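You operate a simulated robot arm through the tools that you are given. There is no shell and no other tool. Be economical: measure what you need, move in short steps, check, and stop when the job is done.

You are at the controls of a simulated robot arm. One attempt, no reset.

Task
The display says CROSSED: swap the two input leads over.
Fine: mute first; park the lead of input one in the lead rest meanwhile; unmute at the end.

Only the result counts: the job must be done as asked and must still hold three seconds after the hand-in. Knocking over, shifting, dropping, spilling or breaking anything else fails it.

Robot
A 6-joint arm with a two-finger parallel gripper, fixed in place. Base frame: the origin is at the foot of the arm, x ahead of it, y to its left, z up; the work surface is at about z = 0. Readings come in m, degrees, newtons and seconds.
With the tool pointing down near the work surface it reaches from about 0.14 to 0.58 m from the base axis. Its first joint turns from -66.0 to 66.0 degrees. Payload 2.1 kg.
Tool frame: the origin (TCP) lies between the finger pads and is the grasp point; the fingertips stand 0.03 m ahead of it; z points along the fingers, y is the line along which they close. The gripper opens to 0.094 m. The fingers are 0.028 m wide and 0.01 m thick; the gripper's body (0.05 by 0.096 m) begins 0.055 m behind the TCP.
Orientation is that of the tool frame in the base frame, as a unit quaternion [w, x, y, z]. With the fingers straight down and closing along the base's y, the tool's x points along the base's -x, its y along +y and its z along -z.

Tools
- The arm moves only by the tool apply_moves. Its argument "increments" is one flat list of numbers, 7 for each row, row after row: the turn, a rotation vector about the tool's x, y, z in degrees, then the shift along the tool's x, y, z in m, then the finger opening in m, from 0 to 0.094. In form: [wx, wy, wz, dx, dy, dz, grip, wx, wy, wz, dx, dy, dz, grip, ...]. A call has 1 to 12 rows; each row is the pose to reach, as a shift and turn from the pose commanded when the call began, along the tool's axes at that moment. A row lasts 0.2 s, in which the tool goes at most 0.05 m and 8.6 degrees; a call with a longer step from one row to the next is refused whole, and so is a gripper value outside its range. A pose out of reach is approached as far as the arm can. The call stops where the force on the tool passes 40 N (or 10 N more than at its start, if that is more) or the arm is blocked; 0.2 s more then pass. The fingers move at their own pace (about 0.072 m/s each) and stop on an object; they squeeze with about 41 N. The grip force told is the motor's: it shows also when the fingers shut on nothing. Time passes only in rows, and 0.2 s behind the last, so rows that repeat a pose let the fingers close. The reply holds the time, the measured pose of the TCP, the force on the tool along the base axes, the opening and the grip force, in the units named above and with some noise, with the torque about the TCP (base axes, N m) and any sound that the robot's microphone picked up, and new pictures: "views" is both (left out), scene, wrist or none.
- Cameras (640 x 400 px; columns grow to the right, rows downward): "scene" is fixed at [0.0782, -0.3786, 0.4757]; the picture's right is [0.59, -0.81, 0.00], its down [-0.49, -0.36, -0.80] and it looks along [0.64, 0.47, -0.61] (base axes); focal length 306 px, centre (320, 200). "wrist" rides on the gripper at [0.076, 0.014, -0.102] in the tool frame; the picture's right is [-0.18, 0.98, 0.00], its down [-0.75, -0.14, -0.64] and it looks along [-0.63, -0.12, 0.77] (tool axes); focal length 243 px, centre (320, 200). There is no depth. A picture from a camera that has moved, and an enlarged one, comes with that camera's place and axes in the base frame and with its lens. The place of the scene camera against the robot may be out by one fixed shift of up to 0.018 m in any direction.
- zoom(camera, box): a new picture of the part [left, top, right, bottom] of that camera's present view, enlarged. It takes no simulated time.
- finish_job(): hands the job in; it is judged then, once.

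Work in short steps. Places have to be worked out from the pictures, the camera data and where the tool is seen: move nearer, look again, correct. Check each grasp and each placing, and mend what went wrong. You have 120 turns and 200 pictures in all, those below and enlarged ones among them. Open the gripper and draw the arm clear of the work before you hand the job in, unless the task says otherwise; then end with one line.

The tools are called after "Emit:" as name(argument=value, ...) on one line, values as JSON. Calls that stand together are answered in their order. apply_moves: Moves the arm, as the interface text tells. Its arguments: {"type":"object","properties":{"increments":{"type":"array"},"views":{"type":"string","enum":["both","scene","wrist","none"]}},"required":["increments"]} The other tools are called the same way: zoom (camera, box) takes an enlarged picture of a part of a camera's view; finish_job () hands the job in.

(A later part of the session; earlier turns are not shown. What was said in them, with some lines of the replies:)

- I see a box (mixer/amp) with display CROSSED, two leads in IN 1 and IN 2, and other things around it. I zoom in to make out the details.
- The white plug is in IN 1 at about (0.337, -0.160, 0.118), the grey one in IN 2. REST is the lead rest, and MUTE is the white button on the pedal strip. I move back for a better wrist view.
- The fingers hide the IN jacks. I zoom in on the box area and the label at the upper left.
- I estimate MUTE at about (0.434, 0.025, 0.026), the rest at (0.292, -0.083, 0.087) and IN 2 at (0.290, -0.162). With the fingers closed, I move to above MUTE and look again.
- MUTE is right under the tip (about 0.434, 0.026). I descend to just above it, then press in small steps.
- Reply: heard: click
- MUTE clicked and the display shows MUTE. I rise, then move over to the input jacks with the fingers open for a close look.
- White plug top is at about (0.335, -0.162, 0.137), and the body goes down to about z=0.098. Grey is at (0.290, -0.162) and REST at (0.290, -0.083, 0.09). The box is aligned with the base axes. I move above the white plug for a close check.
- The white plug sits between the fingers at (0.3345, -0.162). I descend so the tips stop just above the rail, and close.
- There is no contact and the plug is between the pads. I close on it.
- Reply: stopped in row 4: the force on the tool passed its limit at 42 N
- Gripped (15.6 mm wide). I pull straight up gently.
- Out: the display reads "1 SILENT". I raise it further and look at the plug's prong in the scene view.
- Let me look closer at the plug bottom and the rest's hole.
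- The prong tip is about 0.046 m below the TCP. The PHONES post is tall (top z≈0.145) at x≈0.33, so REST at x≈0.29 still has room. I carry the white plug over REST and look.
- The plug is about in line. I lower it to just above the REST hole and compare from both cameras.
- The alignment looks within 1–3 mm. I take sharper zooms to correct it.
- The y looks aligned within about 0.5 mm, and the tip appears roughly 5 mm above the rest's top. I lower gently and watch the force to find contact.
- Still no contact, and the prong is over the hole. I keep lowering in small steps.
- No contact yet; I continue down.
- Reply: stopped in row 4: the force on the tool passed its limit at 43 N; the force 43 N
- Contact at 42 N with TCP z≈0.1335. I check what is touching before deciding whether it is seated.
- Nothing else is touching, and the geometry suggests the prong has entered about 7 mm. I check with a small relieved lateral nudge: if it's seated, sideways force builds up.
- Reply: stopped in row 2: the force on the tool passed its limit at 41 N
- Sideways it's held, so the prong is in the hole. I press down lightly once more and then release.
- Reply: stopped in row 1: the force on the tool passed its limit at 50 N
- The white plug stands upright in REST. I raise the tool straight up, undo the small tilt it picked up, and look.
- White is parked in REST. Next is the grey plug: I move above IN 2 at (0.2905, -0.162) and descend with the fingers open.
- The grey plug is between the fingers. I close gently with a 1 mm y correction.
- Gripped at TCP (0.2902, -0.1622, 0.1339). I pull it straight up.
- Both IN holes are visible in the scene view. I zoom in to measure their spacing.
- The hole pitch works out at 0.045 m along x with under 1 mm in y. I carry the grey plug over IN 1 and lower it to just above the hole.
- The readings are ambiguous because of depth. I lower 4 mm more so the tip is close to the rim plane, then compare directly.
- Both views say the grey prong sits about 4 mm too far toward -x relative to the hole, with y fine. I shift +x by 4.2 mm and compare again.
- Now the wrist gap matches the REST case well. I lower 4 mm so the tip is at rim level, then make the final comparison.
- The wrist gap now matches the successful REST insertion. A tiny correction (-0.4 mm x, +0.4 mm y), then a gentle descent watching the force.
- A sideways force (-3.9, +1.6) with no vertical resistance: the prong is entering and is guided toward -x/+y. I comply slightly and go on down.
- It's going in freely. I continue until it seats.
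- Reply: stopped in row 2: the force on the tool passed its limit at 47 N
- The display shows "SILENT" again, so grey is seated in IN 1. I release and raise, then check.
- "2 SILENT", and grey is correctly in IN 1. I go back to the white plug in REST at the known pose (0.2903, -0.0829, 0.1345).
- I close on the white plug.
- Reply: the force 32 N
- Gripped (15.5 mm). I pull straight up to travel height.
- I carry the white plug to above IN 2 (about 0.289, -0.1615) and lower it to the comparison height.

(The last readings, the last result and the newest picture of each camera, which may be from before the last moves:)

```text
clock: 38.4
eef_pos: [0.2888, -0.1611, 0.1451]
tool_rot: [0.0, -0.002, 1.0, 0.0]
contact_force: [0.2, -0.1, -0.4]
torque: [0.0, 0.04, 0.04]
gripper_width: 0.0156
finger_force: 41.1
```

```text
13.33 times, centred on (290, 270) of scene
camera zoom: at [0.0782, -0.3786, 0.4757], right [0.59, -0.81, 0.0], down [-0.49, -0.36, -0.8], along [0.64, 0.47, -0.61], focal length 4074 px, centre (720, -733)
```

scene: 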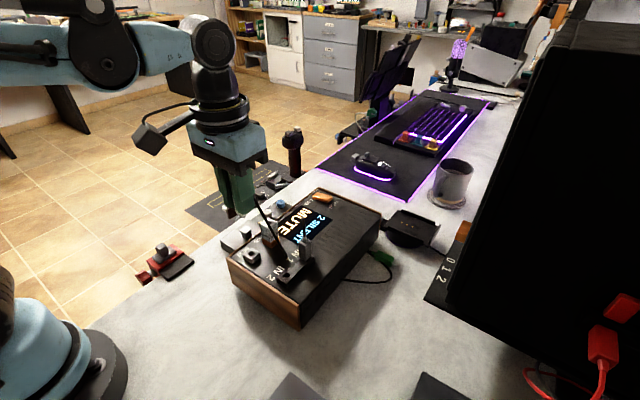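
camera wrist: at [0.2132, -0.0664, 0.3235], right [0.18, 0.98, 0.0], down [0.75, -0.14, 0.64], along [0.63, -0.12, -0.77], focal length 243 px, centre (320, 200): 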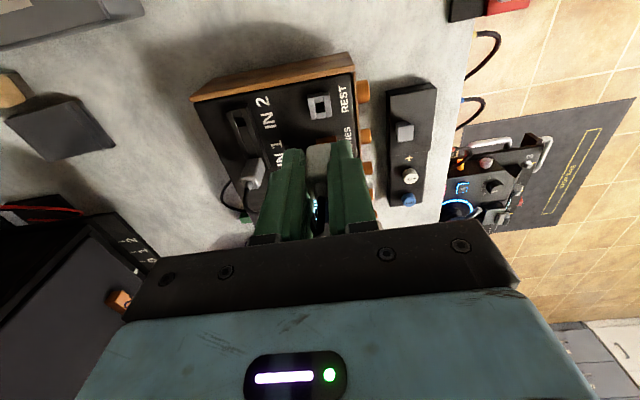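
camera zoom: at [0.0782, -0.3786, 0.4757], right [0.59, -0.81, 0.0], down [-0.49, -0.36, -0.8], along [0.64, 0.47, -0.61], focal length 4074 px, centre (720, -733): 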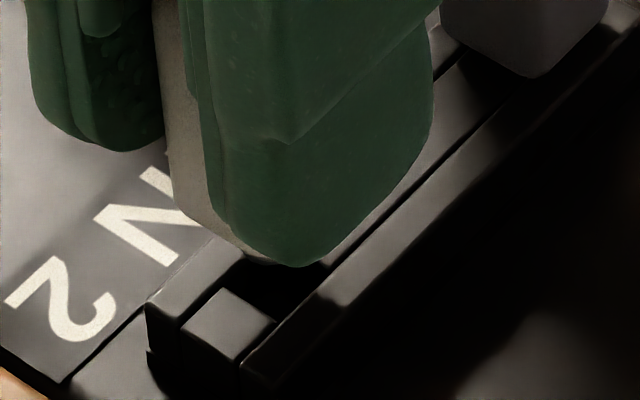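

The x gap matches the successful cases, and y is about 1 mm too far to +y. I correct by -1.1 mm and descend gently.

Emit:
apply_moves(increments=[0, 0, 0, 0, -0.0011, 0, 0, 0, 0, 0, 0, -0.0011, 0.0015, 0, 0, 0, 0, 0, -0.0011, 0.003, 0, 0, 0, 0, 0, -0.0011, 0.0045, 0, 0, 0, 0, 0, -0.0011, 0.0055, 0, 0, 0, 0, 0, -0.0011, 0.0055, 0], views="none")

Emit:
zoom(camera="wrist", box=[300, 115, 350, 155])

Emit:
zoom(camera="scene", box=[275, 255, 305, 285])

```text
clock: 39.8
eef_pos: [0.2902, -0.1617, 0.1416]
tool_rot: [0.0, -0.001, 1.0, 0.0]
contact_force: [-0.2, 0.2, 0.0]
torque: [0.02, 0.0, 0.0]
gripper_width: 0.0156
finger_force: 41.2
```

```text
10.00 times, centred on (325, 135) of wrist
camera zoom: at [0.2136, -0.1466, 0.2426], right [0.18, 0.98, 0.0], down [0.75, -0.14, 0.64], along [0.63, -0.12, -0.77], focal length 2426 px, centre (270, 850)
```

zoom: 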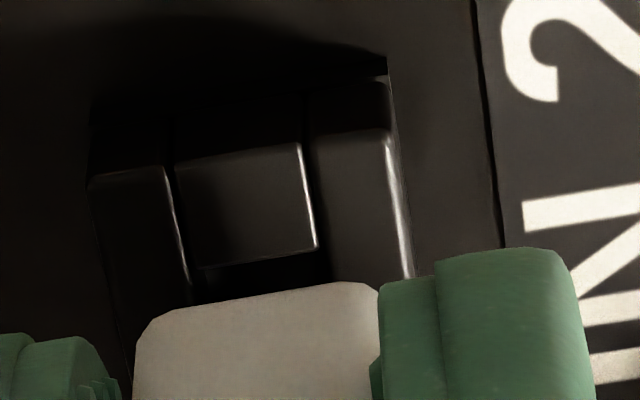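

```text
13.33 times, centred on (290, 270) of scene
camera zoom: at [0.0782, -0.3786, 0.4757], right [0.59, -0.81, 0.0], down [-0.49, -0.36, -0.8], along [0.64, 0.47, -0.61], focal length 4074 px, centre (720, -733)
```

zoom: 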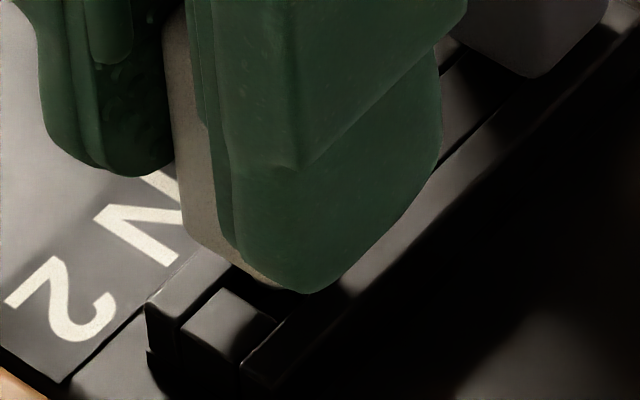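

y is now aligned and there is no contact. I continue down in small steps.

Emit:
apply_moves(increments=[0, 0, 0, 0.0002, 0, 0.001, 0, 0, 0, 0, 0.0003, 0, 0.002, 0, 0, 0, 0, 0.0003, 0, 0.003, 0, 0, 0, 0, 0.0003, 0, 0.0035, 0], views="none")

Emit:
zoom(camera="wrist", box=[300, 115, 350, 155])

```text
clock: 40.8
eef_pos: [0.2888, -0.1621, 0.138]
tool_rot: [0.001, -0.001, 1.0, -0.001]
contact_force: [-0.1, 0.4, -0.1]
torque: [-0.02, 0.0, -0.02]
gripper_width: 0.0156
finger_force: 41.0
```

```text
10.00 times, centred on (325, 135) of wrist
camera zoom: at [0.213, -0.1463, 0.2398], right [0.18, 0.98, 0.0], down [0.75, -0.14, 0.64], along [0.63, -0.12, -0.77], focal length 2426 px, centre (270, 850)
```

zoom: 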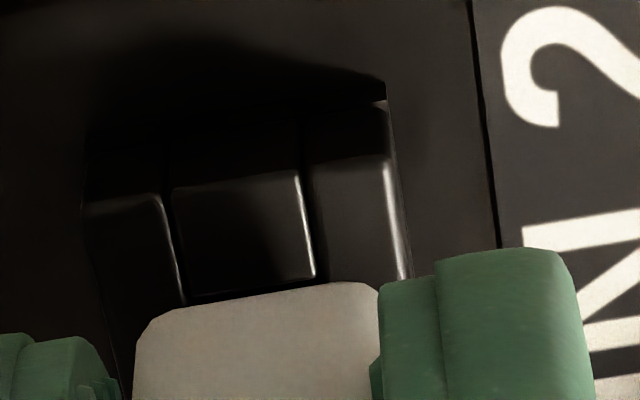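

No vertical force at z=0.138, so it's entering. I continue until it seats.

Emit:
apply_moves(increments=[0, 0, 0, 0, 0, 0.001, 0, 0, 0, 0, 0, 0, 0.002, 0, 0, 0, 0, 0, 0, 0.003, 0, 0, 0, 0, 0, 0, 0.004, 0, 0, 0, 0, 0, 0, 0.005, 0, 0, 0, 0, 0, 0, 0.006, 0], views="both")

Emit:
zoom(camera="scene", box=[245, 210, 335, 300])

```text
clock: 42.1
eef_pos: [0.2902, -0.1631, 0.1329]
tool_rot: [-0.002, -0.001, 1.0, 0.002]
contact_force: [-2.7, 0.2, 6.6]
torque: [0.2, -0.48, 0.03]
gripper_width: 0.0151
finger_force: 41.6
stopped in row 6: the force on the tool passed its limit at 64 N (the readings are from after the stop); the commanded pose is now the measured one
camera wrist: at [0.2133, -0.1468, 0.2361], right [0.18, 0.98, 0.0], down [0.76, -0.14, 0.64], along [0.63, -0.11, -0.77], focal length 243 px, centre (320, 200)
```

scene: 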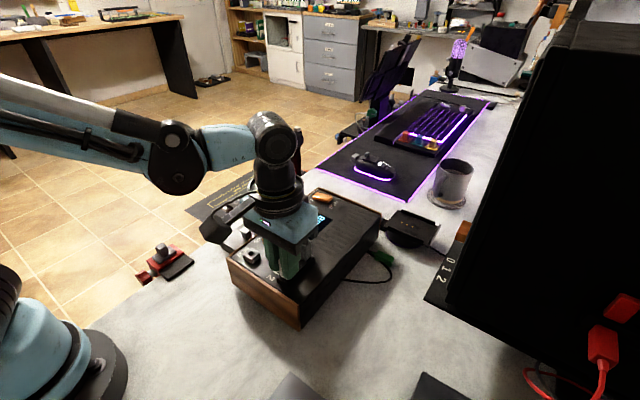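
wrist: 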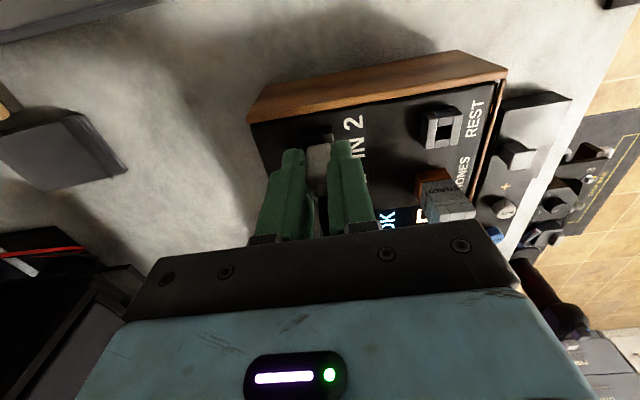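

```text
4.44 times, centred on (290, 255) of scene
camera zoom: at [0.0782, -0.3786, 0.4758], right [0.59, -0.81, 0.0], down [-0.49, -0.36, -0.8], along [0.64, 0.47, -0.61], focal length 1358 px, centre (453, -44)
```

zoom: 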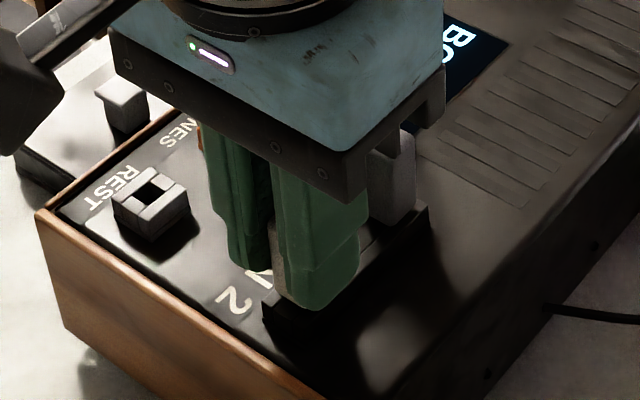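

The display now reads "BO.. OK". I release, raise, and check it.

Emit:
apply_moves(increments=[0, 0, 0, 0, 0, 0, 0.02, 0, 0, 0, 0, 0, 0, 0.04, 0, 0, 0, 0, 0, -0.03, 0.045, 0, 0, 0, 0, 0, -0.06, 0.045, 0.2, -0.2, 0.1, 0, 0, -0.097, 0.045, 0.2, -0.2, 0.1, 0, 0, -0.097, 0.045], views="both")

Emit:
zoom(camera="scene", box=[225, 190, 345, 310])

```text
clock: 43.5
eef_pos: [0.2903, -0.1616, 0.2318]
tool_rot: [0.001, -0.001, 1.0, -0.001]
contact_force: [0.0, 1.4, 0.5]
torque: [0.02, 0.01, 0.01]
gripper_width: 0.045
finger_force: 0.1
camera wrist: at [0.2143, -0.1461, 0.3327], right [0.18, 0.98, 0.0], down [0.75, -0.14, 0.64], along [0.63, -0.12, -0.77], focal length 243 px, centre (320, 200)
```

scene: 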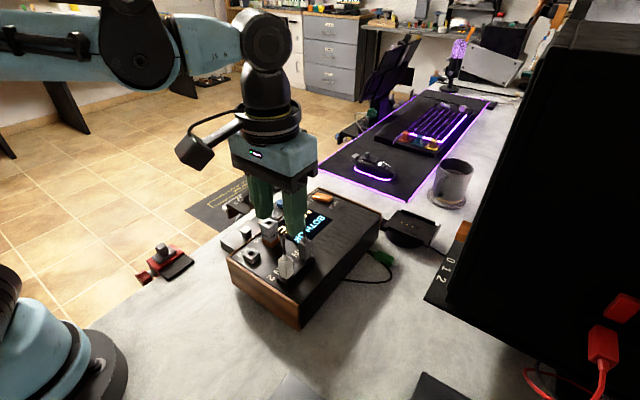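
wrist: 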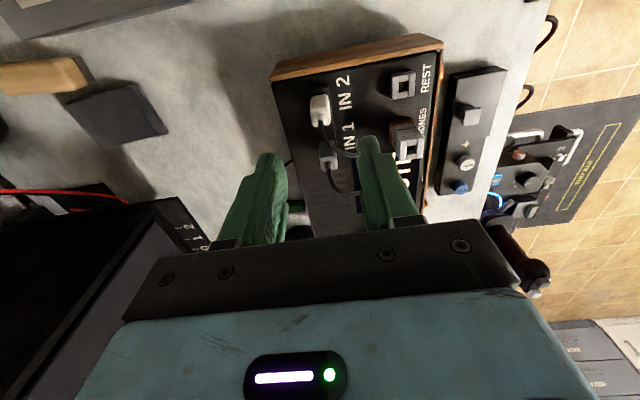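

```text
3.33 times, centred on (285, 250) of scene
camera zoom: at [0.0782, -0.3786, 0.4757], right [0.59, -0.81, 0.0], down [-0.49, -0.36, -0.8], along [0.64, 0.47, -0.61], focal length 1018 px, centre (437, 33)
```

zoom: 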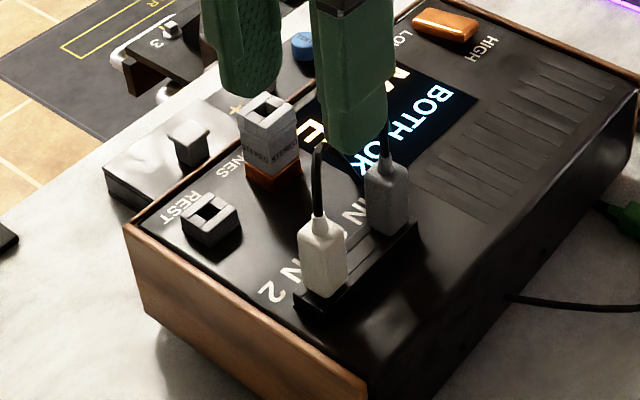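

BOTH OK. Next I unmute: fingers closed, travel high to above MUTE at (0.435, 0.0253) and descend to z≈0.10.

Emit:
apply_moves(increments=[0, 0, 0, -0.0, 0.0, -0.01, 0.03, 0, 0, 0, -0.029, 0.037, -0.01, 0.015, 0, 0, 0, -0.058, 0.074, -0.01, 0, 0, 0, 0, -0.087, 0.111, -0.01, 0, 0, 0, 0, -0.116, 0.148, -0.01, 0, 0, 0, 0, -0.1445, 0.1868, -0.01, 0, 0, 0, 0, -0.1445, 0.1868, 0.035, 0, 0, 0, 0, -0.1445, 0.1868, 0.08, 0, 0, 0, 0, -0.1445, 0.1868, 0.12, 0, 0, 0, 0, -0.1445, 0.1868, 0.135, 0, 0, 0, 0, -0.1445, 0.1868, 0.135, 0], views="wrist")

```text
clock: 46.0
eef_pos: [0.4342, 0.0236, 0.0968]
tool_rot: [0.001, 0.001, 1.0, -0.001]
contact_force: [-0.5, 0.0, -0.4]
torque: [0.03, 0.0, -0.01]
gripper_width: 0.0
finger_force: 32.6
camera wrist: at [0.3575, 0.0395, 0.1977], right [0.18, 0.98, 0.0], down [0.75, -0.14, 0.64], along [0.63, -0.12, -0.77], focal length 243 px, centre (320, 200)
```

wrist: 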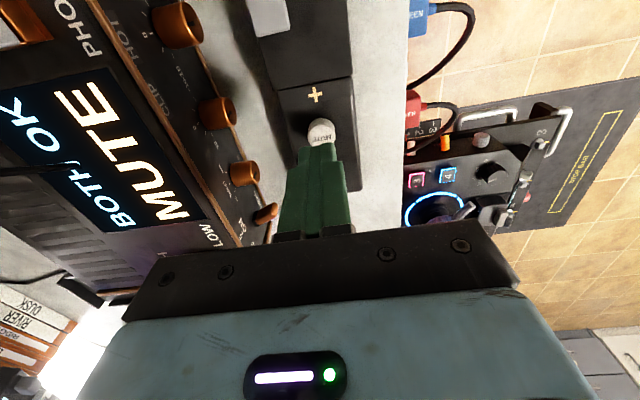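

I'm over MUTE. I apply a small correction toward the pose used before, and press.

Emit:
apply_moves(increments=[0, 0, 0, -0.0015, 0.0018, 0.02, 0, 0, 0, 0, -0.0015, 0.0018, 0.0285, 0, 0, 0, 0, -0.0015, 0.0018, 0.0315, 0], views="wrist")

```text
clock: 46.8
eef_pos: [0.4356, 0.0268, 0.0653]
tool_rot: [0.001, 0.0, 1.0, -0.001]
contact_force: [-0.6, -1.4, 0.9]
torque: [0.0, 0.05, -0.01]
gripper_width: 0.0001
finger_force: 33.0
heard: click
camera wrist: at [0.3591, 0.0418, 0.1657], right [0.18, 0.98, 0.0], down [0.75, -0.14, 0.64], along [0.63, -0.12, -0.77], focal length 243 px, centre (320, 200)
```

wrist: 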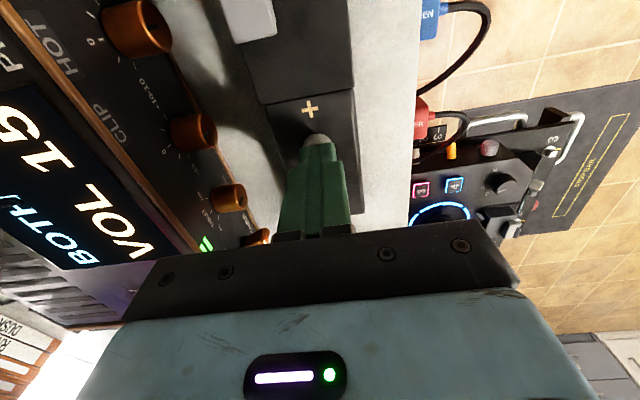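

Click: the display shows VOL 15 and BOTH.., so it's unmuted. I retreat up and open the gripper.

Emit:
apply_moves(increments=[0, 0, 0, 0, 0, -0.045, 0, 0, 0, 0, 0, 0, -0.09, 0, 0, 0, 0, 0, 0, -0.135, 0, 0, 0, 0, 0, 0, -0.18, 0, 0, 0, 0, 0, 0, -0.22, 0.03, 0, 0, 0, 0, 0, -0.22, 0.06, 0, 0, 0, 0, 0, -0.22, 0.094, 0, 0, 0, 0, 0, -0.22, 0.094, 0, 0, 0, 0, 0, -0.22, 0.094], views="both")

Emit:
zoom(camera="scene", box=[205, 170, 365, 310])

```text
clock: 48.8
eef_pos: [0.4337, 0.0262, 0.2866]
tool_rot: [0.001, -0.001, 1.0, -0.001]
contact_force: [0.3, -0.9, 0.0]
torque: [0.01, 0.02, 0.02]
gripper_width: 0.094
finger_force: 0.0
camera wrist: at [0.3578, 0.0416, 0.3877], right [0.18, 0.98, 0.0], down [0.75, -0.14, 0.64], along [0.63, -0.12, -0.77], focal length 243 px, centre (320, 200)
```

scene: 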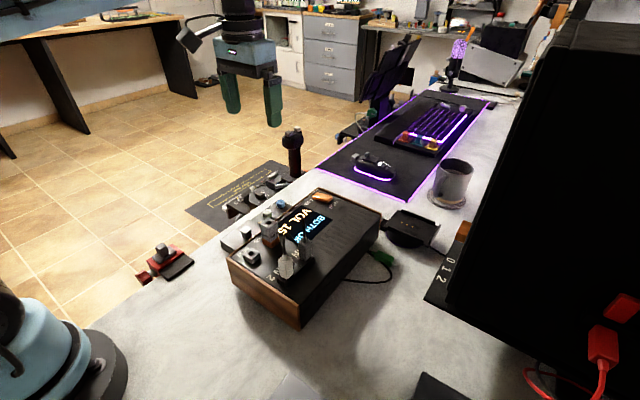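
wrist: 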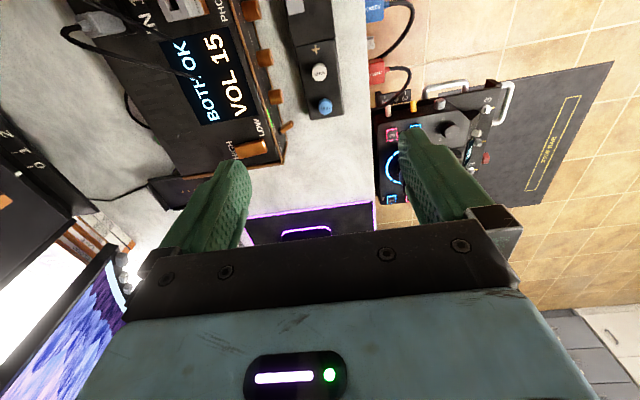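

```text
2.86 times, centred on (285, 240) of scene
camera zoom: at [0.0782, -0.3786, 0.4757], right [0.59, -0.81, 0.0], down [-0.49, -0.36, -0.8], along [0.64, 0.47, -0.61], focal length 873 px, centre (420, 86)
```

zoom: 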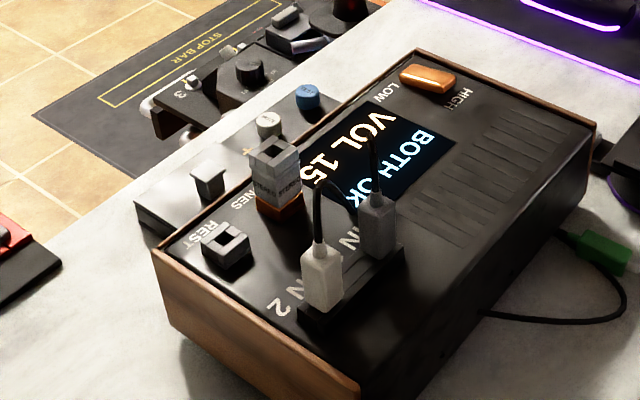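

The display reads "BOTH OK / VOL 15", both leads are swapped and unmuted, and the arm is clear, so I hand in the job.

Emit:
finish_job()

```text
The job is handed in.
```

The two input leads are swapped: I muted first, parked the lead from input one in the lead rest meanwhile, and unmuted at the end. The display now reads "BOTH OK / VOL 15".
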